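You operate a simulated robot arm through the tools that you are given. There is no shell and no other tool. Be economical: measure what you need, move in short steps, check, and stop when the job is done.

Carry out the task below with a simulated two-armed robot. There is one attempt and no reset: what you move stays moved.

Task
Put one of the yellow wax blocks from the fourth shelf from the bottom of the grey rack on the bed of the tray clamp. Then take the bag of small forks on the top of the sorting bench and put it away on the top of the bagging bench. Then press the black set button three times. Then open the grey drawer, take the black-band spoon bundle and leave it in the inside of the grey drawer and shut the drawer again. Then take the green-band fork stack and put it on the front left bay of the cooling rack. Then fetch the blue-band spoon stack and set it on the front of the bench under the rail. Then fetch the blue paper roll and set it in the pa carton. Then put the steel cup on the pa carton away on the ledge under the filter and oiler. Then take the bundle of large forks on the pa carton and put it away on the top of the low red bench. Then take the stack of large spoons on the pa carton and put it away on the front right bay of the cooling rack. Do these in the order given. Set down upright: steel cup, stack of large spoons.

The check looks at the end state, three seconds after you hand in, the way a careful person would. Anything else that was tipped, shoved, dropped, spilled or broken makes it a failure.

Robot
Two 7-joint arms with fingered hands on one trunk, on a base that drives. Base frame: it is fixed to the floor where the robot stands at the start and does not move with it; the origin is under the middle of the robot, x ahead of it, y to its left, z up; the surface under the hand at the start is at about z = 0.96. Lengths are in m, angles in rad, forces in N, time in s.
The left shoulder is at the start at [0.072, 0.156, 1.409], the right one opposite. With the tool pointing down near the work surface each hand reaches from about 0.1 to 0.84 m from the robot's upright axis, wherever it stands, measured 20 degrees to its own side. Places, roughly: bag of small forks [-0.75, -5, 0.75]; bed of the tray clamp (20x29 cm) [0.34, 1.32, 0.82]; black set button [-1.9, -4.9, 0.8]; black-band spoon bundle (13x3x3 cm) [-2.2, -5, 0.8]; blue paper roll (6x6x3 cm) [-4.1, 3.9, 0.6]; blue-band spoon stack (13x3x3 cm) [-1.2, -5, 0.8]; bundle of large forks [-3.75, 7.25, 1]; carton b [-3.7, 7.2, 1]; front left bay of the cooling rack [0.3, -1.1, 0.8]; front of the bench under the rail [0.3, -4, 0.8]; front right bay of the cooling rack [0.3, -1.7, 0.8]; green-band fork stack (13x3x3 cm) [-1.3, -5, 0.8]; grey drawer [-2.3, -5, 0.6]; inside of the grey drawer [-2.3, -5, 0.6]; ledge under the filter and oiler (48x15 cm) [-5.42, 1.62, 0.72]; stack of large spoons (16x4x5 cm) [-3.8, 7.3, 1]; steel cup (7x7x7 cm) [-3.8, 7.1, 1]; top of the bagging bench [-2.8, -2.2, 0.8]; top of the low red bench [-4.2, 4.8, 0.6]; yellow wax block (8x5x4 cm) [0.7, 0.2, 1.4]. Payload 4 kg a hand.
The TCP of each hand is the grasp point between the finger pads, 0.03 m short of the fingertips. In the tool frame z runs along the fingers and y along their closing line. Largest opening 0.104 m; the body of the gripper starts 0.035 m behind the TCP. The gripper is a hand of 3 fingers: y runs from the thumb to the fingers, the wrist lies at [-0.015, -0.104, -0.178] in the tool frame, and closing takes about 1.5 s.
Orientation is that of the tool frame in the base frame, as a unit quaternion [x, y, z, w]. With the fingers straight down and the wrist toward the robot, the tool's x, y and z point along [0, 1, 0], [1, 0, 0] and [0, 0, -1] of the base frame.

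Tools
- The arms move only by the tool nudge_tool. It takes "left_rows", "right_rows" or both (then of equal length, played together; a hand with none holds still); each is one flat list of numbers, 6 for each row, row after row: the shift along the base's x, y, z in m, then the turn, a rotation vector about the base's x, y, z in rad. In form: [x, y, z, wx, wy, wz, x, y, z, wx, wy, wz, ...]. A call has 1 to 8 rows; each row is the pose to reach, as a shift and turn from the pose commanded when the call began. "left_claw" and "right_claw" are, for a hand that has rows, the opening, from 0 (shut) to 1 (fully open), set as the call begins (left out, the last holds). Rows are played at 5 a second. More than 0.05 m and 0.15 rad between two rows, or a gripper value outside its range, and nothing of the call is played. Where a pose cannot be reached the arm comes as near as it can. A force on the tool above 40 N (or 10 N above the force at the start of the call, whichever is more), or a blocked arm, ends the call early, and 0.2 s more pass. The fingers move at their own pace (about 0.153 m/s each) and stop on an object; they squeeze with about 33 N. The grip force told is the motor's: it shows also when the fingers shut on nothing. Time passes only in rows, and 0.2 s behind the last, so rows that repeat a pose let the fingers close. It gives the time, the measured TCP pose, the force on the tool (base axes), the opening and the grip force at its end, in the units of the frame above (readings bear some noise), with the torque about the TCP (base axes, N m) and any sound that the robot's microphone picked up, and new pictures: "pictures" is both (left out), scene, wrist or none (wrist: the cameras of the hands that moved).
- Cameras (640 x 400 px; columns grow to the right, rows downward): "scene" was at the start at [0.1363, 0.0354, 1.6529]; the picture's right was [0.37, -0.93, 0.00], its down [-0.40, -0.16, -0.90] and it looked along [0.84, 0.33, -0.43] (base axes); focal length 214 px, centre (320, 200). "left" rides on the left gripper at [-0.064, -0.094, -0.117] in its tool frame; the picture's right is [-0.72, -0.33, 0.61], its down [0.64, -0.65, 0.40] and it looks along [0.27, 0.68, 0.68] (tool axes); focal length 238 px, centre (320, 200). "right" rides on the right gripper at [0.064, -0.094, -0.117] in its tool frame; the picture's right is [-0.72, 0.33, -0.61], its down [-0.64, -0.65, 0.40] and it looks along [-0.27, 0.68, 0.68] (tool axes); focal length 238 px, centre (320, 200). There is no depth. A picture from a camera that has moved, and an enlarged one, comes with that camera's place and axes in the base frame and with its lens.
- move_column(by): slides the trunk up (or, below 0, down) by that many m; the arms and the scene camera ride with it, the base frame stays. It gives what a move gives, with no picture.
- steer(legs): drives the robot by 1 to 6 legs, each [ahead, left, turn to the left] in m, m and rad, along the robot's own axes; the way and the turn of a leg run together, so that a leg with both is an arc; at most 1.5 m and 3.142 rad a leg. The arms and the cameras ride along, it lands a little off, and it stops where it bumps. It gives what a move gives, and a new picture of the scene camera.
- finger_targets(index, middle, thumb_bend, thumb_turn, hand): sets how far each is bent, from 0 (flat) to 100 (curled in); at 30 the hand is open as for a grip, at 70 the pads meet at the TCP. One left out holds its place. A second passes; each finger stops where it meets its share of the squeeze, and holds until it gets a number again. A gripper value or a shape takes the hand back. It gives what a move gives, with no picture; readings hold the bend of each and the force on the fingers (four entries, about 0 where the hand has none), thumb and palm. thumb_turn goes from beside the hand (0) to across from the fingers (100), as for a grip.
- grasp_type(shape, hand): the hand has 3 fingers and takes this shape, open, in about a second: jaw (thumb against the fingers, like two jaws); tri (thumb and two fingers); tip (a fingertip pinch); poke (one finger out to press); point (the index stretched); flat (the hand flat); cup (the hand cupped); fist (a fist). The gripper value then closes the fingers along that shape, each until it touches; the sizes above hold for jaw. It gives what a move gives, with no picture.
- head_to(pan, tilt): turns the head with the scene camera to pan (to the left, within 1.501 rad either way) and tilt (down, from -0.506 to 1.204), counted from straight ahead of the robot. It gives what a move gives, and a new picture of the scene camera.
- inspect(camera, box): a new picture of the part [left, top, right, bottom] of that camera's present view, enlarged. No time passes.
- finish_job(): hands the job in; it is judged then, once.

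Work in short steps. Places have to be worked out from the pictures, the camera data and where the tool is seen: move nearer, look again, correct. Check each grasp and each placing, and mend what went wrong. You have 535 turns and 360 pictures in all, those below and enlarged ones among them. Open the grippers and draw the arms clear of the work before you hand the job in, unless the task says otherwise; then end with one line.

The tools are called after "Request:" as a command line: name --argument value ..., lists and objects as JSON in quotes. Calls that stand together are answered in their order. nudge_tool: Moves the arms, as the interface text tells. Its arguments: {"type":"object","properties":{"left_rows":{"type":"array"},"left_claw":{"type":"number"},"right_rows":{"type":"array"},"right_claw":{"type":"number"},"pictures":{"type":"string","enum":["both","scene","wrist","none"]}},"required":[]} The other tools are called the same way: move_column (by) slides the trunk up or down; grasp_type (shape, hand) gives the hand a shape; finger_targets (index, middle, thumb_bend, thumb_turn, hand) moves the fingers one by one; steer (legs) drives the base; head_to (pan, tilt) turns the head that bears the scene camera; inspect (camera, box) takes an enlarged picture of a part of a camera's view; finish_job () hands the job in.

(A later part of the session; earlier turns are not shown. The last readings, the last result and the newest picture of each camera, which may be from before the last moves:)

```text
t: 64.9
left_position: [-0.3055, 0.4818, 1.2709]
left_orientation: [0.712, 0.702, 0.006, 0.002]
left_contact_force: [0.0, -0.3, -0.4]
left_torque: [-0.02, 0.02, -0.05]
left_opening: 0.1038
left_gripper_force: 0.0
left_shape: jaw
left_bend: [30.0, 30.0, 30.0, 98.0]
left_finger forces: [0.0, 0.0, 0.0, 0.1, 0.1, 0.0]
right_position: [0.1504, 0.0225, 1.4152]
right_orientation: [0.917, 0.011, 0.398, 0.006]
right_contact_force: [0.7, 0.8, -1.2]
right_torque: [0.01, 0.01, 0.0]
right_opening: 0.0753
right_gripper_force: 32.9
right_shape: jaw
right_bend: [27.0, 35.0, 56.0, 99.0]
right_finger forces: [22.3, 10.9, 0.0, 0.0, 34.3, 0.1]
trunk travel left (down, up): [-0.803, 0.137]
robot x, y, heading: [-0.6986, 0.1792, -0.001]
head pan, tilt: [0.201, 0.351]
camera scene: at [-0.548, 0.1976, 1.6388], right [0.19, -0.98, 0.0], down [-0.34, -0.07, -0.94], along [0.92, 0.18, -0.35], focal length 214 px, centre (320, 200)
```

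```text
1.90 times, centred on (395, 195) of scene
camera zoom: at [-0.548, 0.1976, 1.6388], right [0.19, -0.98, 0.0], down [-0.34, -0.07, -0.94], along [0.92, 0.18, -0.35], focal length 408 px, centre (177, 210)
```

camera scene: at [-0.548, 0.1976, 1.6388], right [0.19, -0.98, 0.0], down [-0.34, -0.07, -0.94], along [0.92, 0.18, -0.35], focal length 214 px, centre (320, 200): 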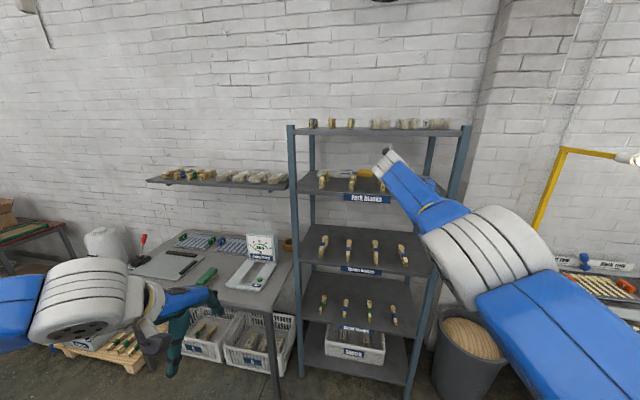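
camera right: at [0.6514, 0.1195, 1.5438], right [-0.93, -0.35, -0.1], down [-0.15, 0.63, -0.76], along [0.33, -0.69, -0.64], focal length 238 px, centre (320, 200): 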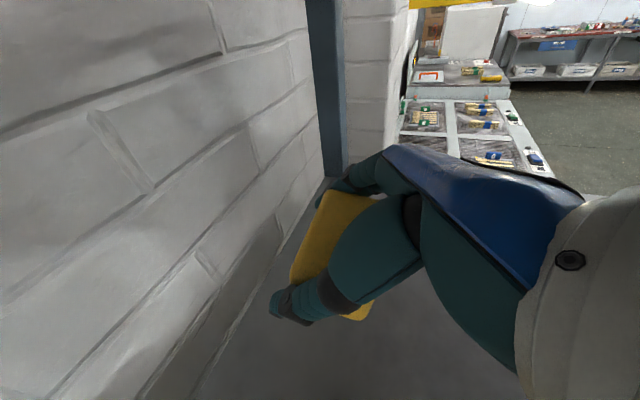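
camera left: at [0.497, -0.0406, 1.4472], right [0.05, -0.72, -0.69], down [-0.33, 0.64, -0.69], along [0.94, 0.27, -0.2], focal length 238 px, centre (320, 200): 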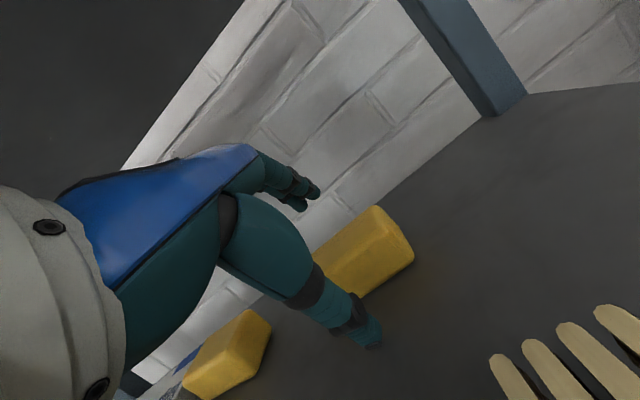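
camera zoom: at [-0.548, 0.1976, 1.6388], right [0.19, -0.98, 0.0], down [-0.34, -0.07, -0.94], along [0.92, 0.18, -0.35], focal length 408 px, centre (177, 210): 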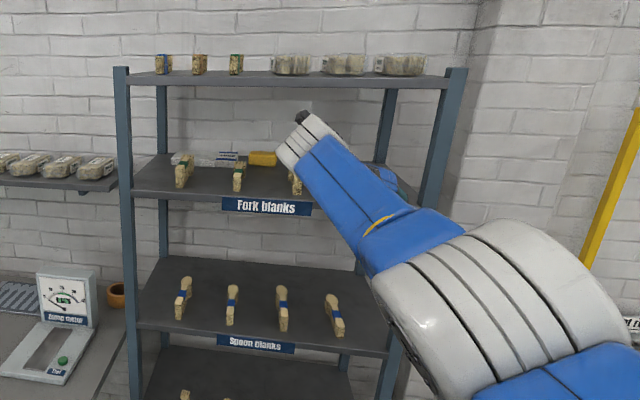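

I'm out of the rack cleanly. The tray clamp's bed is the grey plate near (0.33, 1.32). I retract the hand, level the block again with +0.2 pitch, then drive over in front of the bench.

Request:
nudge_tool --right_rows '[-0.04, 0, 0, 0, 0.05, 0, -0.08, 0, 0, 0, 0.1, 0, -0.12, 0, 0, 0, 0.15, 0, -0.16, 0, 0, 0, 0.2, 0, -0.2, 0, 0, 0, 0.2, 0]' --pictures "none"

Request:
steer --legs '[[0, 1.3, 0], [0.25, 0, 0]]'

Request:
move_column --by -0.3

Request:
head_to --pan -0.15 --tilt 0.6

```text
t: 66.1
left_position: [-0.3129, 0.4816, 1.2733]
left_orientation: [0.711, 0.703, 0.006, 0.004]
left_contact_force: [0.1, 0.5, 0.0]
left_torque: [0.01, -0.03, -0.02]
left_opening: 0.1039
left_gripper_force: 0.0
left_shape: jaw
left_bend: [30.0, 30.0, 30.0, 98.0]
left_finger forces: [0.0, 0.0, 0.0, 0.0, 0.1, 0.1]
right_position: [0.0945, 0.0667, 1.4427]
right_orientation: [0.952, 0.011, 0.307, 0.005]
right_contact_force: [0.6, 0.3, -1.4]
right_torque: [0.0, -0.03, -0.03]
right_opening: 0.0752
right_gripper_force: 33.5
right_shape: jaw
right_bend: [27.0, 35.0, 56.0, 99.0]
right_finger forces: [22.3, 11.0, 0.1, 0.1, 34.4, 0.0]
right hand out of reach, approached as far as the arm can: row 1, 2, 3, 4, 5
trunk travel left (down, up): [-0.803, 0.137]
robot x, y, heading: [-0.6989, 0.1789, -0.008]
head pan, tilt: [0.201, 0.351]
```

```text
t: 74.0
left_position: [-0.0631, 1.7722, 1.2757]
left_orientation: [0.71, 0.704, 0.008, 0.007]
left_contact_force: [-0.1, -0.7, 0.0]
left_torque: [-0.03, 0.02, -0.04]
left_opening: 0.1038
left_gripper_force: 0.0
left_shape: jaw
left_bend: [30.0, 30.0, 30.0, 98.0]
left_finger forces: [0.0, 0.1, 0.0, 0.0, 0.0, 0.1]
right_position: [0.3459, 1.3581, 1.4494]
right_orientation: [0.951, 0.013, 0.309, 0.005]
right_contact_force: [-0.6, -0.4, -0.7]
right_torque: [-0.01, -0.04, 0.02]
right_opening: 0.0751
right_gripper_force: 32.5
right_shape: jaw
right_bend: [27.0, 35.0, 56.0, 99.0]
right_finger forces: [22.5, 10.9, 0.0, 0.1, 34.4, 0.0]
trunk travel left (down, up): [-0.803, 0.137]
robot x, y, heading: [-0.4434, 1.4687, 0.001]
head pan, tilt: [0.201, 0.351]
camera scene: at [-0.3059, 1.49, 1.6402], right [0.2, -0.98, 0.0], down [-0.33, -0.07, -0.94], along [0.92, 0.18, -0.34], focal length 214 px, centre (320, 200)
```

scene: 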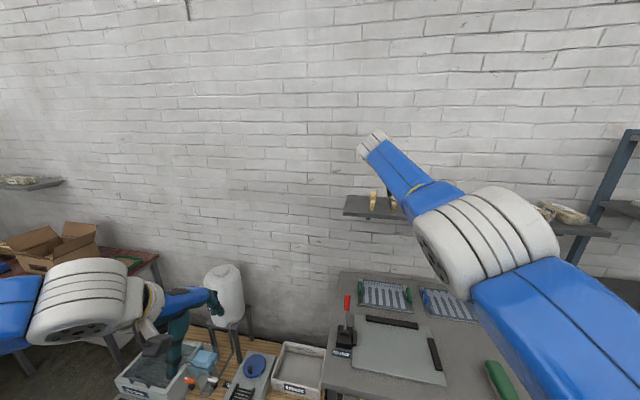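

```text
t: 77.0
left_position: [-0.057, 1.7695, 0.9748]
left_orientation: [0.71, 0.704, 0.008, 0.004]
left_contact_force: [0.1, 0.5, 0.9]
left_torque: [0.01, 0.0, 0.02]
left_opening: 0.104
left_gripper_force: 0.0
left_shape: jaw
left_bend: [30.0, 30.0, 30.0, 98.0]
left_finger forces: [0.0, 0.1, 0.1, 0.0, 0.0, 0.0]
right_position: [0.3525, 1.3551, 1.146]
right_orientation: [0.952, 0.012, 0.307, 0.004]
right_contact_force: [0.1, -0.1, -1.7]
right_torque: [0.0, 0.01, -0.01]
right_opening: 0.0751
right_gripper_force: 33.0
right_shape: jaw
right_bend: [27.0, 35.0, 56.0, 99.0]
right_finger forces: [22.5, 10.9, 0.0, 0.0, 34.4, 0.0]
trunk travel left (down, up): [-0.503, 0.437]
robot x, y, heading: [-0.4448, 1.466, 0.004]
head pan, tilt: [0.201, 0.351]
```

```text
t: 77.8
left_position: [-0.0582, 1.7686, 0.9733]
left_orientation: [0.71, 0.704, 0.008, 0.003]
left_contact_force: [0.2, 0.3, 0.0]
left_torque: [0.02, -0.01, -0.01]
left_opening: 0.104
left_gripper_force: 0.1
left_shape: jaw
left_bend: [30.0, 30.0, 30.0, 98.0]
left_finger forces: [0.0, 0.1, 0.0, 0.0, 0.1, 0.0]
right_position: [0.3517, 1.3546, 1.1453]
right_orientation: [0.951, 0.012, 0.307, 0.004]
right_contact_force: [0.6, 0.0, -0.6]
right_torque: [-0.02, -0.03, 0.02]
right_opening: 0.0753
right_gripper_force: 32.8
right_shape: jaw
right_bend: [27.0, 35.0, 56.0, 99.0]
right_finger forces: [22.4, 10.9, 0.1, 0.0, 34.4, 0.0]
trunk travel left (down, up): [-0.503, 0.437]
robot x, y, heading: [-0.4418, 1.465, 0.0]
head pan, tilt: [-0.15, 0.6]
camera scene: at [-0.3017, 1.4555, 1.3167], right [-0.15, -0.99, 0.0], down [-0.56, 0.08, -0.82], along [0.81, -0.13, -0.57], focal length 214 px, centre (320, 200)
```

scene: 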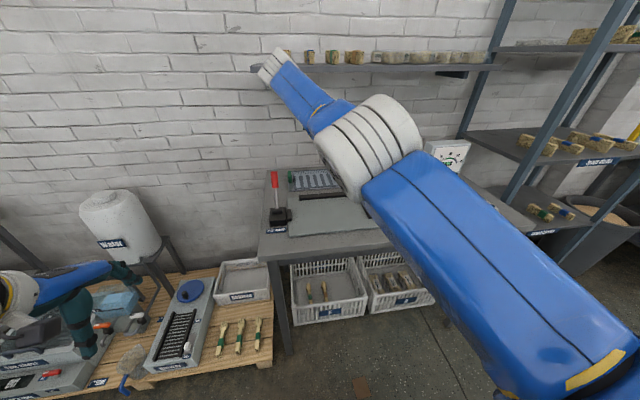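

The bed spans about x 0.2–0.42, y 1.17–1.48 with stops at the back and right. I move the block toward (0.315, 1.33) and down to 0.92.

Request:
nudge_tool --right_rows '[-0.006, -0.005, -0.045, 0, 0, 0, -0.012, -0.01, -0.09, 0, 0, 0, -0.018, -0.015, -0.135, 0, 0, 0, -0.026, -0.02, -0.18, 0, 0, 0, -0.033, -0.022, -0.22, 0, 0, 0]'

```text
t: 79.0
left_position: [-0.0568, 1.7687, 0.973]
left_orientation: [0.71, 0.704, 0.007, 0.003]
left_contact_force: [0.2, -0.5, 0.0]
left_torque: [-0.03, 0.0, 0.03]
left_opening: 0.1038
left_gripper_force: 0.1
left_shape: jaw
left_bend: [30.0, 30.0, 30.0, 98.0]
left_finger forces: [0.1, 0.1, 0.1, 0.0, 0.1, 0.0]
right_position: [0.3755, 1.3547, 0.9205]
right_orientation: [0.951, 0.012, 0.308, 0.004]
right_contact_force: [0.6, 0.3, -1.4]
right_torque: [0.04, -0.02, -0.02]
right_opening: 0.0748
right_gripper_force: 32.9
right_shape: jaw
right_bend: [27.0, 35.0, 56.0, 99.0]
right_finger forces: [22.3, 10.9, 0.0, 0.0, 34.4, 0.0]
right hand out of reach, approached as far as the arm can: row 1, 2, 3, 4, 5
trunk travel left (down, up): [-0.503, 0.437]
robot x, y, heading: [-0.4425, 1.4711, -0.003]
head pan, tilt: [-0.15, 0.6]
camera scene: at [-0.3007, 1.4553, 1.3166], right [-0.15, -0.99, 0.0], down [-0.56, 0.08, -0.82], along [0.81, -0.13, -0.57], focal length 214 px, centre (320, 200)
camera right: at [0.3556, 1.4498, 1.0525], right [-0.94, -0.34, 0.08], down [-0.3, 0.64, -0.71], along [0.19, -0.69, -0.7], focal length 238 px, centre (320, 200)
```

scene: 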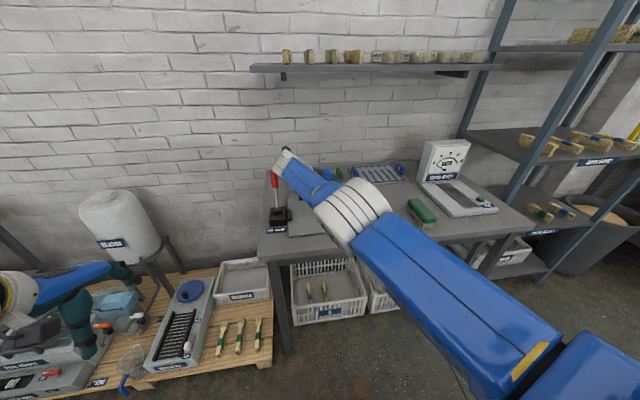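
right: 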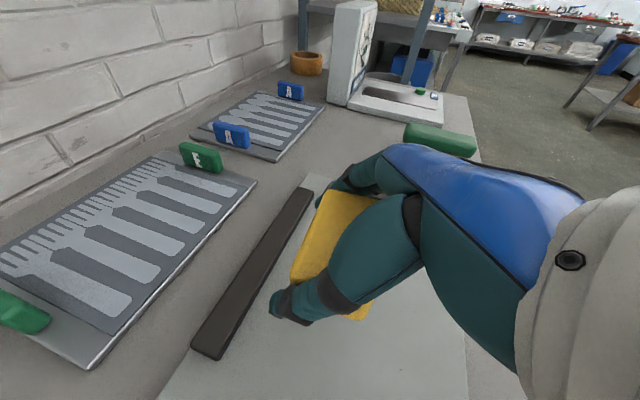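

The block is near the back stop, and the wrist passes close to the red lever. I shift the base back 5 cm and right 5 cm to centre it over the bed, clear of both.

Request:
steer --legs '[[-0.05, -0.05, 0]]'

Request:
nudge_tool --right_rows '[0, 0, 0, 0, 0, 0, 0, 0, 0, 0, 0, 0, 0, 0, 0, 0, 0, 0, 0, 0, 0, 0, 0, 0, 0, 0, 0, 0, 0, 0, 0, 0, 0, 0, 0, 0]' --pictures "wrist"

```text
t: 80.0
left_position: [-0.1071, 1.7382, 0.9688]
left_orientation: [0.709, 0.705, 0.001, 0.01]
left_contact_force: [0.1, 0.6, 0.3]
left_torque: [-0.08, -0.01, -0.04]
left_opening: 0.1039
left_gripper_force: 0.0
left_shape: jaw
left_bend: [30.0, 30.0, 30.0, 98.0]
left_finger forces: [0.0, 0.0, 0.0, 0.0, 0.0, 0.0]
right_position: [0.3251, 1.3245, 0.9221]
right_orientation: [0.952, 0.015, 0.305, 0.011]
right_contact_force: [0.1, 1.3, -0.7]
right_torque: [-0.05, 0.04, -0.07]
right_opening: 0.0751
right_gripper_force: 33.0
right_shape: jaw
right_bend: [27.0, 35.0, 56.0, 99.0]
right_finger forces: [22.2, 10.9, 0.1, 0.0, 34.4, 0.1]
trunk travel left (down, up): [-0.503, 0.437]
robot x, y, heading: [-0.4911, 1.4164, -0.003]
head pan, tilt: [-0.15, 0.6]
camera scene: at [-0.3491, 1.429, 1.3163], right [-0.15, -0.99, 0.02], down [-0.56, 0.07, -0.82], along [0.81, -0.13, -0.57], focal length 214 px, centre (320, 200)
```

scene: 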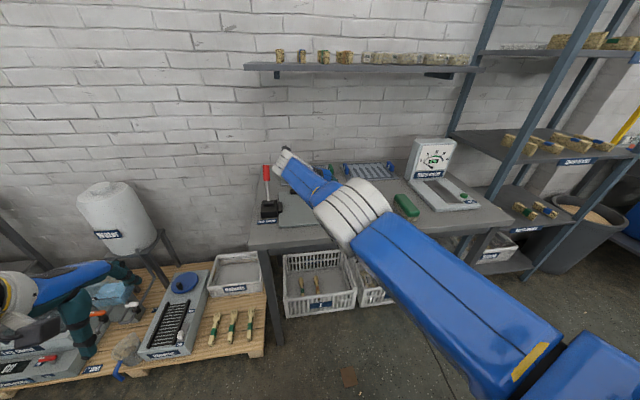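

```text
t: 81.4
left_position: [-0.1101, 1.7244, 0.9747]
left_orientation: [0.709, 0.705, 0.007, 0.006]
left_contact_force: [-0.2, -0.2, -0.8]
left_torque: [0.0, -0.01, 0.02]
left_opening: 0.1039
left_gripper_force: 0.0
left_shape: jaw
left_bend: [30.0, 30.0, 30.0, 98.0]
left_finger forces: [0.1, 0.0, 0.0, 0.0, 0.0, 0.0]
right_position: [0.3241, 1.3134, 0.9225]
right_orientation: [0.951, 0.014, 0.309, 0.004]
right_contact_force: [0.0, 0.1, -1.6]
right_torque: [-0.01, 0.02, -0.01]
right_opening: 0.0753
right_gripper_force: 32.8
right_shape: jaw
right_bend: [27.0, 35.0, 56.0, 99.0]
right_finger forces: [22.4, 10.9, 0.0, 0.0, 34.3, 0.0]
trunk travel left (down, up): [-0.503, 0.437]
robot x, y, heading: [-0.4912, 1.4228, 0.002]
head pan, tilt: [-0.15, 0.6]
camera right: at [0.3039, 1.4083, 1.055], right [-0.93, -0.35, 0.08], down [-0.3, 0.63, -0.71], along [0.2, -0.69, -0.7], focal length 238 px, centre (320, 200)
```

right: 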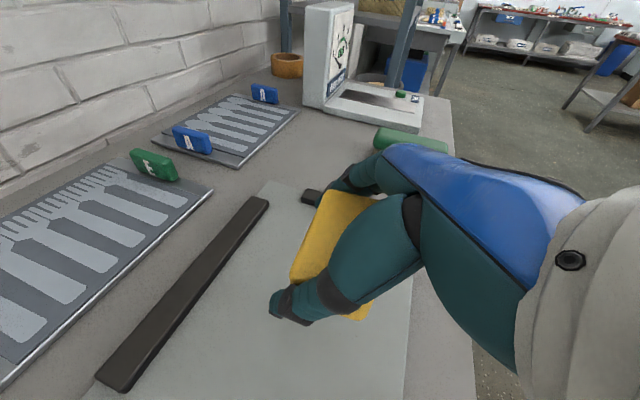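

Well over the bed now. I lower the trunk 6 cm, then feel for contact.

Request:
move_column --by -0.055

Request:
inspect --camera "right" --box '[160, 100, 480, 400]'

```text
t: 82.4
left_position: [-0.1103, 1.723, 0.919]
left_orientation: [0.709, 0.705, 0.007, 0.005]
left_contact_force: [-0.1, 0.0, -0.5]
left_torque: [-0.03, -0.01, 0.03]
left_opening: 0.1039
left_gripper_force: 0.0
left_shape: jaw
left_bend: [30.0, 30.0, 30.0, 98.0]
left_finger forces: [0.0, 0.1, 0.0, 0.1, 0.0, 0.0]
right_position: [0.3253, 1.3106, 0.8673]
right_orientation: [0.951, 0.014, 0.309, 0.003]
right_contact_force: [0.4, -0.4, -0.9]
right_torque: [0.0, -0.01, -0.01]
right_opening: 0.075
right_gripper_force: 33.2
right_shape: jaw
right_bend: [27.0, 35.0, 56.0, 99.0]
right_finger forces: [22.3, 10.9, 0.0, 0.0, 34.3, 0.1]
trunk travel left (down, up): [-0.448, 0.492]
robot x, y, heading: [-0.4899, 1.4204, -0.001]
head pan, tilt: [-0.15, 0.6]
```

```text
1.33 times, centred on (320, 250) of right
camera zoom: at [0.3044, 1.4065, 0.9998], right [-0.93, -0.35, 0.08], down [-0.3, 0.63, -0.71], along [0.2, -0.69, -0.7], focal length 318 px, centre (320, 133)
```

zoom: 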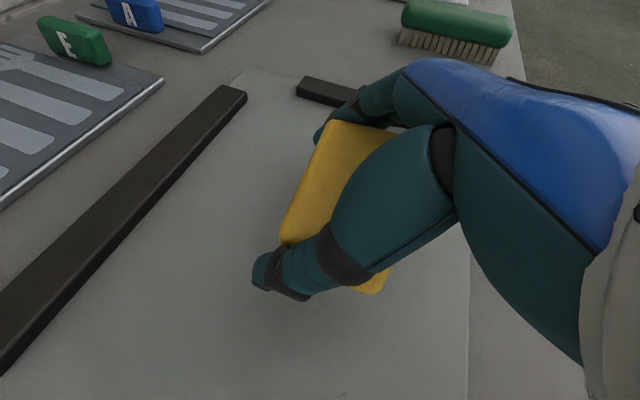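

Close above the bed; I lower in small steps.

Request:
nudge_tool --right_rows '[0, 0, -0.004, 0, 0, 0, 0, 0, -0.008, 0, 0, 0]' --pictures "none"

Request:
nudge_tool --right_rows '[0, 0, -0.004, 0, 0, 0, 0, 0, -0.007, 0, 0, 0]' --pictures "none"

```text
t: 83.0
left_position: [-0.1103, 1.7222, 0.9188]
left_orientation: [0.709, 0.705, 0.009, 0.004]
left_contact_force: [-0.3, 0.3, 0.7]
left_torque: [0.02, 0.01, -0.02]
left_opening: 0.1036
left_gripper_force: 0.0
left_shape: jaw
left_bend: [30.0, 30.0, 30.0, 98.0]
left_finger forces: [0.1, 0.1, 0.0, 0.0, 0.0, 0.0]
right_position: [0.3251, 1.3103, 0.8587]
right_orientation: [0.951, 0.013, 0.308, 0.003]
right_contact_force: [-0.1, -0.3, -2.3]
right_torque: [0.03, 0.01, 0.0]
right_opening: 0.0751
right_gripper_force: 32.5
right_shape: jaw
right_bend: [27.0, 35.0, 56.0, 99.0]
right_finger forces: [22.4, 10.9, 0.0, 0.0, 34.3, 0.0]
trunk travel left (down, up): [-0.448, 0.492]
robot x, y, heading: [-0.4913, 1.421, 0.005]
head pan, tilt: [-0.15, 0.6]
```

```text
t: 83.6
left_position: [-0.1094, 1.723, 0.9193]
left_orientation: [0.709, 0.705, 0.008, 0.004]
left_contact_force: [1.0, -0.4, -0.9]
left_torque: [0.01, 0.0, -0.02]
left_opening: 0.1037
left_gripper_force: 0.1
left_shape: jaw
left_bend: [30.0, 30.0, 30.0, 98.0]
left_finger forces: [0.0, 0.1, 0.0, 0.0, 0.0, 0.0]
right_position: [0.3253, 1.3102, 0.8512]
right_orientation: [0.951, 0.013, 0.308, 0.004]
right_contact_force: [1.0, 0.1, -0.9]
right_torque: [0.0, -0.01, -0.01]
right_opening: 0.0752
right_gripper_force: 33.0
right_shape: jaw
right_bend: [27.0, 35.0, 56.0, 99.0]
right_finger forces: [22.4, 11.0, 0.1, 0.0, 34.3, 0.0]
trunk travel left (down, up): [-0.448, 0.492]
robot x, y, heading: [-0.4856, 1.4196, 0.004]
head pan, tilt: [-0.15, 0.6]
```

No contact yet; I continue down.

Request:
nudge_tool --right_rows '[0, 0, -0.004, 0, 0, 0, 0, 0, -0.007, 0, 0, 0]' --pictures "none"

Request:
nudge_tool --right_rows '[0, 0, -0.003, 0, 0, 0, 0, 0, -0.005, 0, 0, 0]' --pictures "wrist"

```text
t: 84.2
left_position: [-0.1099, 1.7225, 0.9196]
left_orientation: [0.709, 0.705, 0.008, 0.004]
left_contact_force: [-1.0, 0.1, 0.8]
left_torque: [0.01, -0.02, -0.02]
left_opening: 0.1038
left_gripper_force: 0.1
left_shape: jaw
left_bend: [30.0, 30.0, 30.0, 98.0]
left_finger forces: [0.0, 0.1, 0.0, 0.0, 0.1, 0.0]
right_position: [0.3243, 1.3096, 0.8456]
right_orientation: [0.951, 0.014, 0.308, 0.003]
right_contact_force: [-0.3, 0.2, -1.1]
right_torque: [0.03, -0.02, 0.0]
right_opening: 0.0753
right_gripper_force: 32.8
right_shape: jaw
right_bend: [27.0, 35.0, 56.0, 99.0]
right_finger forces: [22.3, 10.9, 0.1, 0.1, 34.3, 0.1]
trunk travel left (down, up): [-0.448, 0.492]
robot x, y, heading: [-0.4903, 1.4212, 0.003]
head pan, tilt: [-0.15, 0.6]
```

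```text
t: 84.8
left_position: [-0.11, 1.723, 0.9205]
left_orientation: [0.709, 0.705, 0.009, 0.006]
left_contact_force: [-0.8, 0.0, 0.1]
left_torque: [-0.02, 0.01, 0.0]
left_opening: 0.1038
left_gripper_force: 0.2
left_shape: jaw
left_bend: [30.0, 30.0, 30.0, 98.0]
left_finger forces: [0.0, 0.0, 0.0, 0.0, 0.0, 0.0]
right_position: [0.3238, 1.3101, 0.8432]
right_orientation: [0.951, 0.014, 0.31, 0.004]
right_contact_force: [-0.2, -0.7, 4.8]
right_torque: [-0.31, -0.1, -0.02]
right_opening: 0.0752
right_gripper_force: 33.2
right_shape: jaw
right_bend: [27.0, 35.0, 56.0, 99.0]
right_finger forces: [22.7, 17.2, 0.0, 0.0, 34.1, 0.1]
trunk travel left (down, up): [-0.448, 0.492]
robot x, y, heading: [-0.4942, 1.4158, 0.004]
head pan, tilt: [-0.15, 0.6]
camera right: at [0.3029, 1.4056, 0.9748], right [-0.93, -0.35, 0.08], down [-0.29, 0.63, -0.71], along [0.2, -0.69, -0.7], focal length 238 px, centre (320, 200)
```

right: 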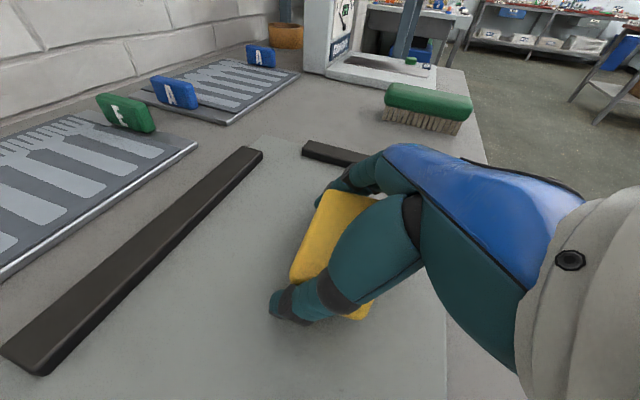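

Light contact (5 N). I open the hand and check before drawing back along the finger line.

Request:
nudge_tool --right_rows '[0, 0, 0, 0, 0, 0, 0, 0, 0, 0, 0, 0, 0, 0, 0, 0, 0, 0, 0, 0, 0, 0, 0, 0]' --right_claw 1 --pictures "none"

Request:
nudge_tool --right_rows '[-0.004, 0, 0.03, 0, 0, 0, -0.01, 0, 0.07, 0, 0, 0, -0.02, 0, 0.11, 0, 0, 0, -0.02, 0, 0.15, 0, 0, 0]' --pictures "wrist"

```text
t: 85.8
left_position: [-0.1114, 1.7236, 0.9201]
left_orientation: [0.709, 0.705, 0.008, 0.006]
left_contact_force: [-0.2, 0.6, 0.0]
left_torque: [-0.06, -0.01, 0.0]
left_opening: 0.1039
left_gripper_force: 0.0
left_shape: jaw
left_bend: [30.0, 30.0, 30.0, 98.0]
left_finger forces: [0.0, 0.1, 0.1, 0.0, 0.0, 0.1]
right_position: [0.3228, 1.3113, 0.8445]
right_orientation: [0.951, 0.014, 0.31, 0.004]
right_contact_force: [0.7, 3.4, 9.8]
right_torque: [-0.43, -0.12, 0.03]
right_opening: 0.1019
right_gripper_force: 0.0
right_shape: jaw
right_bend: [30.0, 31.0, 30.0, 98.0]
right_finger forces: [0.1, 9.7, 0.0, 0.0, 0.1, 0.1]
trunk travel left (down, up): [-0.448, 0.492]
robot x, y, heading: [-0.4935, 1.418, 0.004]
head pan, tilt: [-0.15, 0.6]
```

```text
t: 86.8
left_position: [-0.1103, 1.7235, 0.9196]
left_orientation: [0.709, 0.705, 0.008, 0.004]
left_contact_force: [0.4, 0.4, -0.5]
left_torque: [0.04, -0.02, 0.02]
left_opening: 0.1034
left_gripper_force: 0.1
left_shape: jaw
left_bend: [30.0, 30.0, 30.0, 98.0]
left_finger forces: [0.0, 0.0, 0.1, 0.1, 0.0, 0.0]
right_position: [0.3189, 1.3163, 0.9935]
right_orientation: [0.952, 0.013, 0.307, 0.004]
right_contact_force: [-0.6, -0.2, 0.1]
right_torque: [-0.01, -0.02, 0.0]
right_opening: 0.1037
right_gripper_force: 0.1
right_shape: jaw
right_bend: [30.0, 30.0, 30.0, 98.0]
right_finger forces: [0.1, 0.1, 0.0, 0.0, 0.0, 0.0]
right hand out of reach, approached as far as the arm can: row 1, 2, 3, 4
trunk travel left (down, up): [-0.448, 0.492]
robot x, y, heading: [-0.4919, 1.424, -0.001]
head pan, tilt: [-0.15, 0.6]
camera right: at [0.2993, 1.4114, 1.1258], right [-0.93, -0.35, 0.08], down [-0.3, 0.64, -0.71], along [0.19, -0.69, -0.7], focal length 238 px, centre (320, 200)
```

right: 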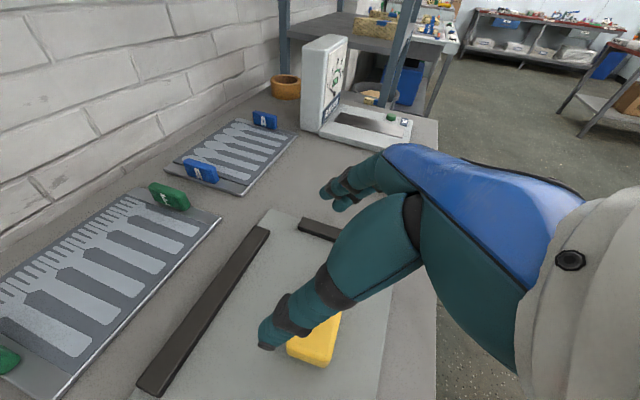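

The block rests on the bed. I back away from the bench, then return the right hand to the neutral pose for travel.

Request:
steer --legs '[[-0.6, 0, 0]]'

Request:
nudge_tool --right_rows '[-0.03, -0.009, 0, -0.0408, 0.0408, 0.1263, -0.06, -0.018, 0, -0.0816, 0.0816, 0.2526, -0.09, -0.027, 0, -0.1224, 0.1224, 0.3789, -0.12, -0.036, 0, -0.1632, 0.1632, 0.5052, -0.15, -0.045, 0, -0.204, 0.204, 0.6315, -0.18, -0.054, 0, -0.2448, 0.2448, 0.7578, -0.21, -0.063, 0, -0.2856, 0.2856, 0.8841, -0.24, -0.072, 0, -0.3264, 0.3264, 1.0104]' --pictures "none"

Request:
nudge_tool --right_rows '[-0.03, -0.009, 0, -0.0408, 0.0408, 0.1263, -0.06, -0.018, 0, -0.0816, 0.0816, 0.2526, -0.09, -0.027, 0, -0.1224, 0.1224, 0.3789, -0.12, -0.036, 0, -0.1632, 0.1632, 0.5052]' --pictures "none"

Request:
head_to --pan 0 --tilt 0.45

```text
t: 90.2
left_position: [-0.7125, 1.7231, 0.9194]
left_orientation: [0.711, 0.704, 0.008, 0.004]
left_contact_force: [0.1, -0.2, -0.1]
left_torque: [0.0, -0.01, 0.0]
left_opening: 0.1035
left_gripper_force: 0.0
left_shape: jaw
left_bend: [30.0, 30.0, 30.0, 98.0]
left_finger forces: [0.0, 0.1, 0.1, 0.0, 0.0, 0.1]
right_position: [-0.2842, 1.3133, 0.9924]
right_orientation: [0.952, 0.011, 0.307, 0.005]
right_contact_force: [0.7, 0.0, 0.1]
right_torque: [-0.02, -0.01, 0.0]
right_opening: 0.1039
right_gripper_force: 0.2
right_shape: jaw
right_bend: [30.0, 30.0, 30.0, 98.0]
right_finger forces: [0.0, 0.0, 0.0, 0.0, 0.0, 0.0]
trunk travel left (down, up): [-0.448, 0.492]
robot x, y, heading: [-1.0939, 1.4223, -0.006]
head pan, tilt: [-0.15, 0.6]
camera scene: at [-0.9546, 1.41, 1.2617], right [-0.15, -0.99, 0.0], down [-0.56, 0.09, -0.82], along [0.81, -0.13, -0.57], focal length 214 px, centre (320, 200)
```

scene: 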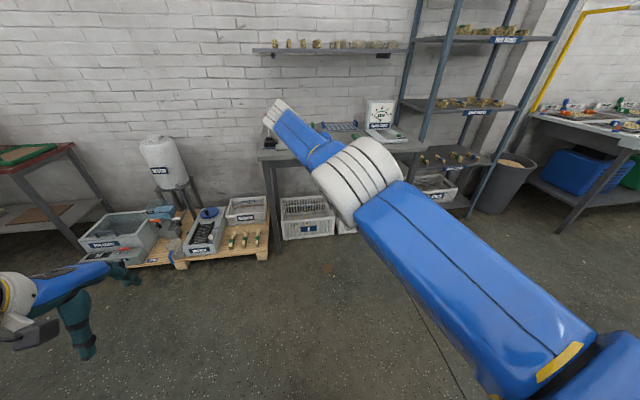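

```text
t: 92.0
left_position: [-0.7127, 1.7204, 0.9205]
left_orientation: [0.71, 0.704, 0.009, 0.005]
left_contact_force: [0.6, -0.9, 0.2]
left_torque: [0.0, 0.01, 0.03]
left_opening: 0.1038
left_gripper_force: 0.0
left_shape: jaw
left_bend: [30.0, 30.0, 30.0, 98.0]
left_finger forces: [0.0, 0.0, 0.0, 0.0, 0.0, 0.0]
right_position: [-0.2619, 1.3065, 1.0626]
right_orientation: [0.85, 0.515, 0.112, -0.001]
right_contact_force: [0.6, -0.7, 0.2]
right_torque: [0.02, -0.02, 0.01]
right_opening: 0.104
right_gripper_force: 0.1
right_shape: jaw
right_bend: [30.0, 30.0, 30.0, 98.0]
right_finger forces: [0.1, 0.1, 0.1, 0.0, 0.0, 0.0]
right hand out of reach, approached as far as the arm can: row 1, 2, 3, 4, 5, 6, 7, 8
trunk travel left (down, up): [-0.448, 0.492]
robot x, y, heading: [-1.0948, 1.4223, -0.007]
head pan, tilt: [-0.15, 0.6]
```

```text
t: 93.0
left_position: [-0.7129, 1.7208, 0.9207]
left_orientation: [0.711, 0.703, 0.008, 0.004]
left_contact_force: [0.5, -0.5, -0.4]
left_torque: [0.02, 0.02, 0.02]
left_opening: 0.1039
left_gripper_force: 0.1
left_shape: jaw
left_bend: [30.0, 30.0, 30.0, 98.0]
left_finger forces: [0.0, 0.0, 0.0, 0.0, 0.0, 0.0]
right_position: [-0.2973, 1.2807, 1.0975]
right_orientation: [0.703, 0.712, 0.002, -0.001]
right_contact_force: [0.0, -0.7, 0.6]
right_torque: [0.01, -0.02, 0.0]
right_opening: 0.1041
right_gripper_force: 0.1
right_shape: jaw
right_bend: [30.0, 30.0, 30.0, 98.0]
right_finger forces: [0.1, 0.1, 0.0, 0.0, 0.0, 0.0]
right hand out of reach, approached as far as the arm can: row 1, 2, 3, 4
trunk travel left (down, up): [-0.448, 0.492]
robot x, y, heading: [-1.0944, 1.4186, 0.0]
head pan, tilt: [-0.15, 0.6]
```

```text
t: 93.7
left_position: [-0.7117, 1.7216, 0.9206]
left_orientation: [0.71, 0.704, 0.008, 0.005]
left_contact_force: [-1.2, -0.3, -0.6]
left_torque: [0.01, -0.01, 0.02]
left_opening: 0.1038
left_gripper_force: 0.1
left_shape: jaw
left_bend: [30.0, 30.0, 30.0, 98.0]
left_finger forces: [0.0, 0.0, 0.0, 0.1, 0.0, 0.0]
right_position: [-0.2979, 1.2801, 1.098]
right_orientation: [0.705, 0.71, 0.003, -0.001]
right_contact_force: [0.2, 0.4, -0.7]
right_torque: [-0.01, 0.0, 0.04]
right_opening: 0.1039
right_gripper_force: 0.1
right_shape: jaw
right_bend: [30.0, 30.0, 30.0, 98.0]
right_finger forces: [0.1, 0.1, 0.0, 0.1, 0.0, 0.0]
trunk travel left (down, up): [-0.448, 0.492]
robot x, y, heading: [-1.0932, 1.4217, -0.004]
head pan, tilt: [0.0, 0.45]
camera scene: at [-0.9503, 1.4226, 1.2752], right [-0.01, -1.0, 0.0], down [-0.44, 0.0, -0.9], along [0.9, -0.01, -0.44], focal length 214 px, centre (320, 200)
```

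scene: 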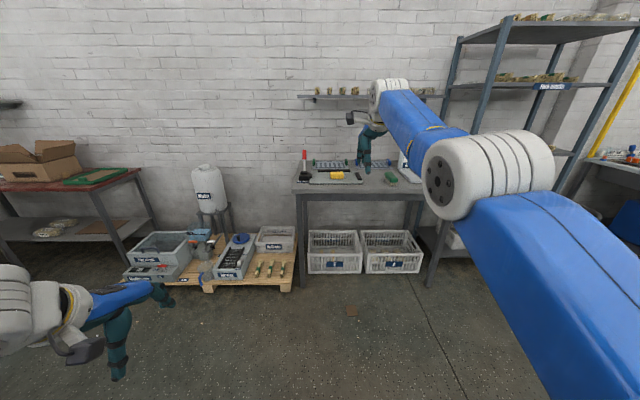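

The yellow block is visible on the clamp bed. The near poses are out of reach because the trunk is low, so I raise the trunk back and then lower the right hand in toward the body.

Request:
move_column --by 0.35

Request:
nudge_tool --right_rows '[-0.03, -0.01, -0.035, 0, 0, 0, -0.06, -0.02, -0.07, 0, 0, 0, -0.09, -0.03, -0.105, 0, 0, 0, -0.12, -0.04, -0.14, 0, 0, 0, -0.15, -0.05, -0.175, 0, 0, 0, -0.18, -0.06, -0.21, 0, 0, 0, -0.21, -0.07, -0.245, 0, 0, 0, -0.24, -0.08, -0.28, 0, 0, 0]' --left_rows '[0, 0, -0.02, 0, 0, 0, 0, 0, -0.05, 0, 0, 0, 0, 0, -0.08, 0, 0, 0, 0, 0, -0.11, 0, 0, 0, 0, 0, -0.14, 0, 0, 0, 0, 0, -0.17, 0, 0, 0, 0, 0, -0.2, 0, 0, 0, 0, 0, -0.2, 0, 0, 0]' --pictures "none"

Request:
nudge_tool --right_rows '[-0.03, -0.01, -0.035, 0, 0, 0, -0.06, -0.02, -0.07, 0, 0, 0, -0.09, -0.03, -0.1, 0, 0, 0]' --pictures "scene"

```text
t: 97.1
left_position: [-0.7124, 1.7229, 1.2702]
left_orientation: [0.709, 0.705, 0.009, 0.005]
left_contact_force: [0.1, -0.3, 0.0]
left_torque: [0.0, 0.02, 0.0]
left_opening: 0.1035
left_gripper_force: 0.0
left_shape: jaw
left_bend: [30.0, 30.0, 30.0, 98.0]
left_finger forces: [0.0, 0.0, 0.0, 0.1, 0.0, 0.0]
right_position: [-0.2982, 1.2812, 1.4484]
right_orientation: [0.704, 0.71, 0.002, -0.002]
right_contact_force: [0.4, 0.6, -0.7]
right_torque: [0.01, 0.01, 0.03]
right_opening: 0.1039
right_gripper_force: 0.0
right_shape: jaw
right_bend: [30.0, 30.0, 30.0, 98.0]
right_finger forces: [0.1, 0.0, 0.0, 0.0, 0.0, 0.1]
trunk travel left (down, up): [-0.798, 0.142]
robot x, y, heading: [-1.0954, 1.4232, -0.005]
head pan, tilt: [0.0, 0.45]
```

```text
t: 98.9
left_position: [-0.7113, 1.7196, 1.0725]
left_orientation: [0.711, 0.703, 0.009, 0.004]
left_contact_force: [-0.5, 0.8, 0.2]
left_torque: [-0.03, 0.04, 0.02]
left_opening: 0.1039
left_gripper_force: 0.0
left_shape: jaw
left_bend: [30.0, 30.0, 30.0, 98.0]
left_finger forces: [0.0, 0.0, 0.1, 0.1, 0.0, 0.1]
left hand out of reach, approached as far as the arm can: row 1, 2, 3, 4
right_position: [-0.2588, 1.1905, 1.1437]
right_orientation: [0.703, 0.711, 0.004, -0.002]
right_contact_force: [-0.4, 0.2, 0.0]
right_torque: [0.0, -0.03, 0.0]
right_opening: 0.1039
right_gripper_force: 0.1
right_shape: jaw
right_bend: [30.0, 30.0, 30.0, 98.0]
right_finger forces: [0.0, 0.1, 0.0, 0.1, 0.1, 0.1]
right hand out of reach, approached as far as the arm can: row 1, 2, 3, 4, 5, 6, 7, 8
trunk travel left (down, up): [-0.798, 0.142]
robot x, y, heading: [-1.0947, 1.4225, -0.006]
head pan, tilt: [0.0, 0.45]
```

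```text
t: 99.7
left_position: [-0.712, 1.721, 1.0713]
left_orientation: [0.711, 0.704, 0.009, 0.004]
left_contact_force: [0.7, -0.7, 0.0]
left_torque: [0.05, 0.0, 0.03]
left_opening: 0.1039
left_gripper_force: 0.0
left_shape: jaw
left_bend: [30.0, 30.0, 30.0, 98.0]
left_finger forces: [0.1, 0.1, 0.1, 0.0, 0.1, 0.0]
right_position: [-0.2879, 1.1526, 1.0268]
right_orientation: [0.704, 0.71, 0.004, -0.002]
right_contact_force: [0.3, -0.3, -0.1]
right_torque: [0.0, 0.0, 0.03]
right_opening: 0.1039
right_gripper_force: 0.0
right_shape: jaw
right_bend: [30.0, 30.0, 30.0, 98.0]
right_finger forces: [0.0, 0.1, 0.0, 0.0, 0.0, 0.0]
right hand out of reach, approached as far as the arm can: row 1, 2, 3
trunk travel left (down, up): [-0.798, 0.142]
robot x, y, heading: [-1.0932, 1.4184, -0.005]
head pan, tilt: [0.0, 0.45]
camera scene: at [-0.9486, 1.4196, 1.6252], right [0.0, -1.0, 0.0], down [-0.44, 0.0, -0.9], along [0.9, 0.0, -0.44], focal length 214 px, centre (320, 200)
```

scene: 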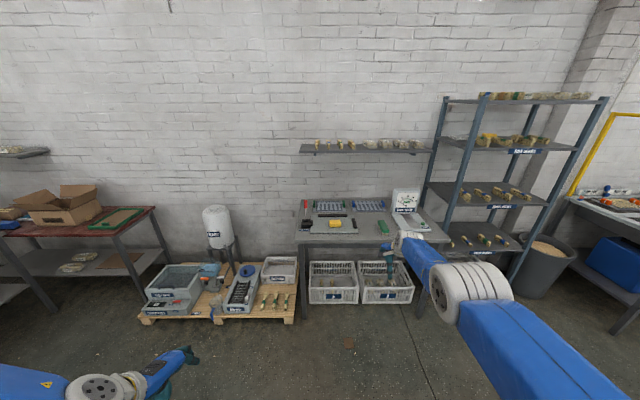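

The block shows yellow on the clamp. The right arm is stretched oddly, so I try pulling it straight back in.

Request:
nudge_tool --right_rows '[-0.05, 0, 0, 0, 0, 0, -0.1, 0, 0, 0, 0, 0, -0.15, 0, 0, 0, 0, 0, -0.2, 0, 0, 0, 0, 0, -0.25, 0, 0, 0, 0, 0, -0.3, 0, 0, 0, 0, 0]' --pictures "scene"

```text
t: 101.1
left_position: [-0.7125, 1.721, 1.0727]
left_orientation: [0.71, 0.704, 0.01, 0.005]
left_contact_force: [0.7, 0.5, -0.2]
left_torque: [0.0, 0.04, 0.02]
left_opening: 0.1039
left_gripper_force: 0.0
left_shape: jaw
left_bend: [30.0, 30.0, 30.0, 98.0]
left_finger forces: [0.0, 0.0, 0.0, 0.0, 0.0, 0.0]
right_position: [-0.339, 1.0968, 0.9266]
right_orientation: [0.704, 0.71, 0.003, -0.002]
right_contact_force: [-1.1, 0.1, 0.5]
right_torque: [0.01, 0.03, 0.02]
right_opening: 0.104
right_gripper_force: 0.0
right_shape: jaw
right_bend: [30.0, 30.0, 30.0, 98.0]
right_finger forces: [0.1, 0.0, 0.0, 0.0, 0.0, 0.0]
right hand out of reach, approached as far as the arm can: row 1, 2, 3, 4, 5, 6
trunk travel left (down, up): [-0.798, 0.142]
robot x, y, heading: [-1.094, 1.4204, -0.006]
head pan, tilt: [0.0, 0.45]
camera scene: at [-0.9492, 1.4208, 1.6253], right [0.0, -1.0, 0.0], down [-0.44, 0.0, -0.9], along [0.9, 0.0, -0.44], focal length 214 px, centre (320, 200)
```

scene: 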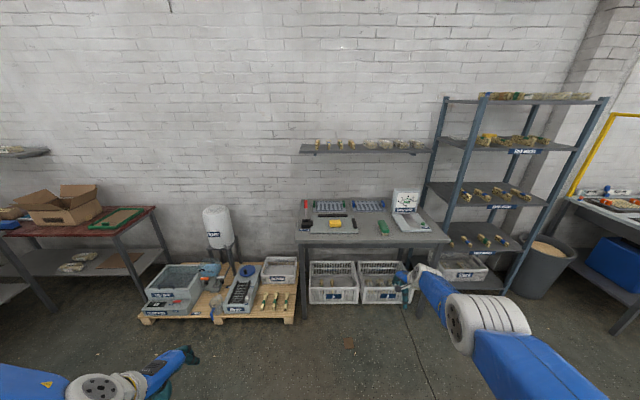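

The elbow seems stuck straight, so I try swinging the hand inward across the body to let it bend outward.

Request:
nudge_tool --right_rows '[-0.01, 0.045, 0.01, 0, 0, 0, -0.02, 0.09, 0.02, 0, 0, 0, -0.03, 0.135, 0.03, 0, 0, 0, -0.04, 0.18, 0.04, 0, 0, 0, -0.05, 0.225, 0.05, 0, 0, 0, -0.06, 0.27, 0.06, 0, 0, 0, -0.08, 0.31, 0.07, 0, 0, 0, -0.1, 0.35, 0.08, 0, 0, 0]' --pictures "scene"

```text
t: 102.9
left_position: [-0.7126, 1.7244, 1.0723]
left_orientation: [0.71, 0.704, 0.008, 0.005]
left_contact_force: [0.8, 0.5, 0.0]
left_torque: [-0.01, -0.04, 0.03]
left_opening: 0.1039
left_gripper_force: 0.0
left_shape: jaw
left_bend: [30.0, 30.0, 30.0, 98.0]
left_finger forces: [0.0, 0.1, 0.0, 0.0, 0.0, 0.1]
right_position: [-0.3662, 1.4811, 0.9731]
right_orientation: [0.704, 0.71, 0.002, 0.0]
right_contact_force: [0.0, 0.7, 0.3]
right_torque: [0.0, -0.02, -0.01]
right_opening: 0.1041
right_gripper_force: 0.1
right_shape: jaw
right_bend: [30.0, 30.0, 30.0, 98.0]
right_finger forces: [0.1, 0.1, 0.0, 0.0, 0.0, 0.1]
right hand out of reach, approached as far as the arm can: row 1, 2, 3, 4, 5, 6, 7, 8
trunk travel left (down, up): [-0.798, 0.142]
robot x, y, heading: [-1.0898, 1.4254, -0.005]
head pan, tilt: [0.0, 0.45]
camera scene: at [-0.9503, 1.4266, 1.6253], right [0.0, -1.0, 0.0], down [-0.44, 0.0, -0.9], along [0.9, -0.01, -0.44], focal length 214 px, centre (320, 200)
```

scene: 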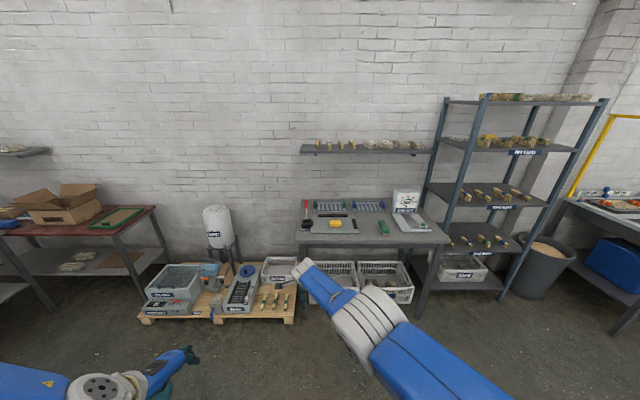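

Still straight. I try retracting upward, in case the elbow's permitted bend is that way.

Request:
nudge_tool --right_rows '[-0.02, 0, 0.045, 0, 0, 0, -0.04, 0, 0.09, 0, 0, 0, -0.06, 0, 0.135, 0, 0, 0, -0.08, 0, 0.18, 0, 0, 0, -0.1, 0, 0.225, 0, 0, 0, -0.12, 0, 0.27, 0, 0, 0, -0.15, 0, 0.3, 0, 0, 0, -0.19, 0, 0.32, 0, 0, 0]' --pictures "scene"

```text
t: 104.9
left_position: [-0.7128, 1.719, 1.0722]
left_orientation: [0.711, 0.703, 0.01, 0.003]
left_contact_force: [-0.1, 0.2, 0.2]
left_torque: [0.03, 0.0, -0.03]
left_opening: 0.1039
left_gripper_force: 0.1
left_shape: jaw
left_bend: [30.0, 30.0, 30.0, 98.0]
left_finger forces: [0.1, 0.1, 0.0, 0.0, 0.0, 0.0]
right_position: [-0.3648, 1.5639, 1.292]
right_orientation: [0.719, 0.695, -0.008, -0.014]
right_contact_force: [0.6, 0.5, -0.6]
right_torque: [-0.02, 0.02, 0.01]
right_opening: 0.1039
right_gripper_force: 0.1
right_shape: jaw
right_bend: [30.0, 30.0, 30.0, 97.0]
right_finger forces: [0.0, 0.0, 0.0, 0.1, 0.0, 0.0]
right hand out of reach, approached as far as the arm can: row 1, 2, 3, 4, 5, 6, 7, 8
trunk travel left (down, up): [-0.798, 0.142]
robot x, y, heading: [-1.0947, 1.4221, -0.006]
head pan, tilt: [0.0, 0.45]
stopped in row 8 (right hand): the arm was blocked; the commanded pose is now the measured one
camera scene: at [-0.9472, 1.4242, 1.625], right [0.0, -1.0, 0.0], down [-0.44, 0.0, -0.9], along [0.9, -0.01, -0.44], focal length 214 px, centre (320, 200)
```

scene: 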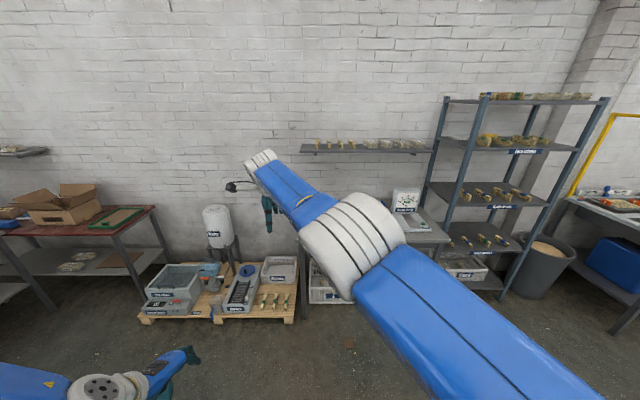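

Blocked by the torso that way. I turn the hand back toward the handshake orientation on its own side, where the arm earlier bent normally.

Request:
nudge_tool --right_rows '[0, -0.03, 0.01, 0.0568, -0.0568, -0.1218, 0, -0.06, 0.02, 0.1136, -0.1136, -0.2436, 0, -0.09, 0.03, 0.1704, -0.1704, -0.3654, -0.01, -0.12, 0.04, 0.2272, -0.2272, -0.4872, -0.03, -0.15, 0.05, 0.284, -0.284, -0.609, -0.05, -0.18, 0.06, 0.3408, -0.3408, -0.7308, -0.08, -0.21, 0.07, 0.3976, -0.3976, -0.8526, -0.11, -0.24, 0.08, 0.4544, -0.4544, -0.9744]' --pictures "none"

Request:
nudge_tool --right_rows '[-0.03, -0.02, 0.01, 0.0568, -0.0568, -0.1218, -0.06, -0.04, 0.02, 0.1136, -0.1136, -0.2436, -0.1, -0.04, 0.02, 0.1704, -0.1704, -0.3654, -0.14, -0.04, 0.02, 0.2272, -0.2272, -0.4872]' --pictures "scene"

```text
t: 106.7
left_position: [-0.7129, 1.7195, 1.0735]
left_orientation: [0.711, 0.703, 0.009, 0.003]
left_contact_force: [1.2, 1.3, -0.3]
left_torque: [0.0, 0.07, 0.03]
left_opening: 0.1041
left_gripper_force: 0.0
left_shape: jaw
left_bend: [30.0, 30.0, 30.0, 98.0]
left_finger forces: [0.1, 0.0, 0.1, 0.1, 0.0, 0.0]
right_position: [-0.29, 1.4451, 1.4293]
right_orientation: [0.917, 0.268, 0.295, -0.015]
right_contact_force: [0.8, -0.4, -0.4]
right_torque: [0.0, 0.0, 0.01]
right_opening: 0.1041
right_gripper_force: 0.0
right_shape: jaw
right_bend: [30.0, 30.0, 30.0, 98.0]
right_finger forces: [0.0, 0.1, 0.1, 0.0, 0.0, 0.0]
right hand out of reach, approached as far as the arm can: row 1, 2, 3, 4, 5, 6, 7, 8
trunk travel left (down, up): [-0.798, 0.142]
robot x, y, heading: [-1.0908, 1.4195, -0.005]
head pan, tilt: [0.0, 0.45]
```

```text
t: 107.9
left_position: [-0.7129, 1.7168, 1.073]
left_orientation: [0.711, 0.703, 0.01, 0.003]
left_contact_force: [0.6, -0.7, -0.4]
left_torque: [0.01, 0.01, 0.0]
left_opening: 0.104
left_gripper_force: 0.0
left_shape: jaw
left_bend: [30.0, 30.0, 30.0, 98.0]
left_finger forces: [0.0, 0.1, 0.1, 0.0, 0.0, 0.1]
right_position: [-0.3561, 1.4277, 1.3685]
right_orientation: [0.929, -0.1, 0.357, 0.001]
right_contact_force: [0.3, -1.3, -0.9]
right_torque: [-0.01, 0.03, 0.02]
right_opening: 0.1043
right_gripper_force: 0.1
right_shape: jaw
right_bend: [30.0, 30.0, 30.0, 98.0]
right_finger forces: [0.1, 0.0, 0.0, 0.0, 0.1, 0.0]
right hand out of reach, approached as far as the arm can: row 1, 2, 3, 4
trunk travel left (down, up): [-0.798, 0.142]
robot x, y, heading: [-1.0954, 1.4166, -0.007]
head pan, tilt: [0.0, 0.45]
stopped in row 4 (right hand): the arm was blocked; the commanded pose is now the measured one
camera scene: at [-0.9464, 1.4237, 1.625], right [-0.01, -1.0, 0.0], down [-0.44, 0.0, -0.9], along [0.9, -0.01, -0.44], focal length 214 px, centre (320, 200)
```

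scene: 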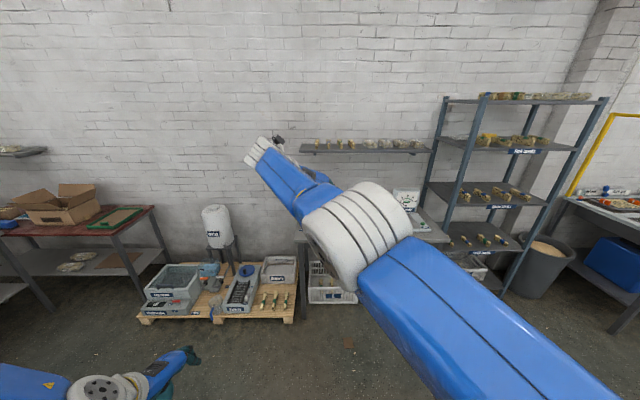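

I test the remaining direction: swinging outward to the right, to bring the elbow out of its straight lock.

Request:
nudge_tool --right_rows '[0.02, -0.04, 0, 0, 0, 0, 0.03, -0.085, 0, 0, 0, 0, 0.03, -0.13, 0, 0, 0, 0, 0.01, -0.175, 0, 0, 0, 0, -0.02, -0.21, 0, 0, 0, 0, -0.06, -0.24, 0, 0, 0, 0, -0.1, -0.27, 0, 0, 0, 0, -0.14, -0.3, 0, 0, 0, 0]' --pictures "scene"

```text
t: 109.7
left_position: [-0.7148, 1.7152, 1.074]
left_orientation: [0.711, 0.703, 0.011, 0.004]
left_contact_force: [0.5, 0.1, -0.1]
left_torque: [0.0, 0.0, -0.03]
left_opening: 0.104
left_gripper_force: 0.0
left_shape: jaw
left_bend: [30.0, 30.0, 30.0, 98.0]
left_finger forces: [0.1, 0.0, 0.0, 0.0, 0.0, 0.0]
right_position: [-0.2772, 1.2213, 1.4118]
right_orientation: [0.928, -0.095, 0.359, -0.003]
right_contact_force: [0.3, -0.2, -0.8]
right_torque: [0.02, -0.01, -0.01]
right_opening: 0.1042
right_gripper_force: 0.0
right_shape: jaw
right_bend: [30.0, 30.0, 30.0, 98.0]
right_finger forces: [0.1, 0.0, 0.1, 0.1, 0.1, 0.0]
right hand out of reach, approached as far as the arm can: row 1, 2, 3, 4, 5, 6, 7, 8
trunk travel left (down, up): [-0.798, 0.142]
robot x, y, heading: [-1.0923, 1.4186, -0.003]
head pan, tilt: [0.0, 0.45]
camera scene: at [-0.9496, 1.4199, 1.6252], right [-0.01, -1.0, 0.0], down [-0.44, 0.0, -0.9], along [0.9, -0.01, -0.44], focal length 214 px, centre (320, 200)
```

scene: 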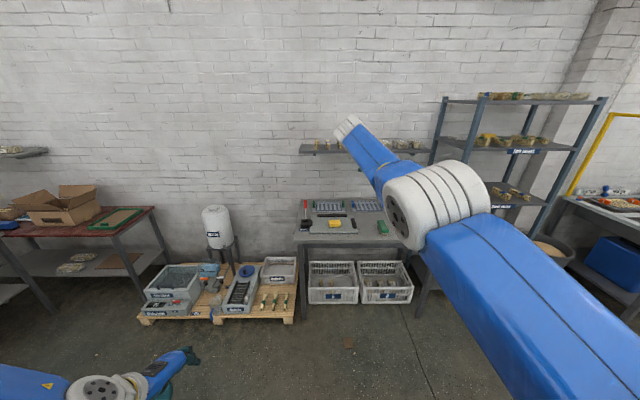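

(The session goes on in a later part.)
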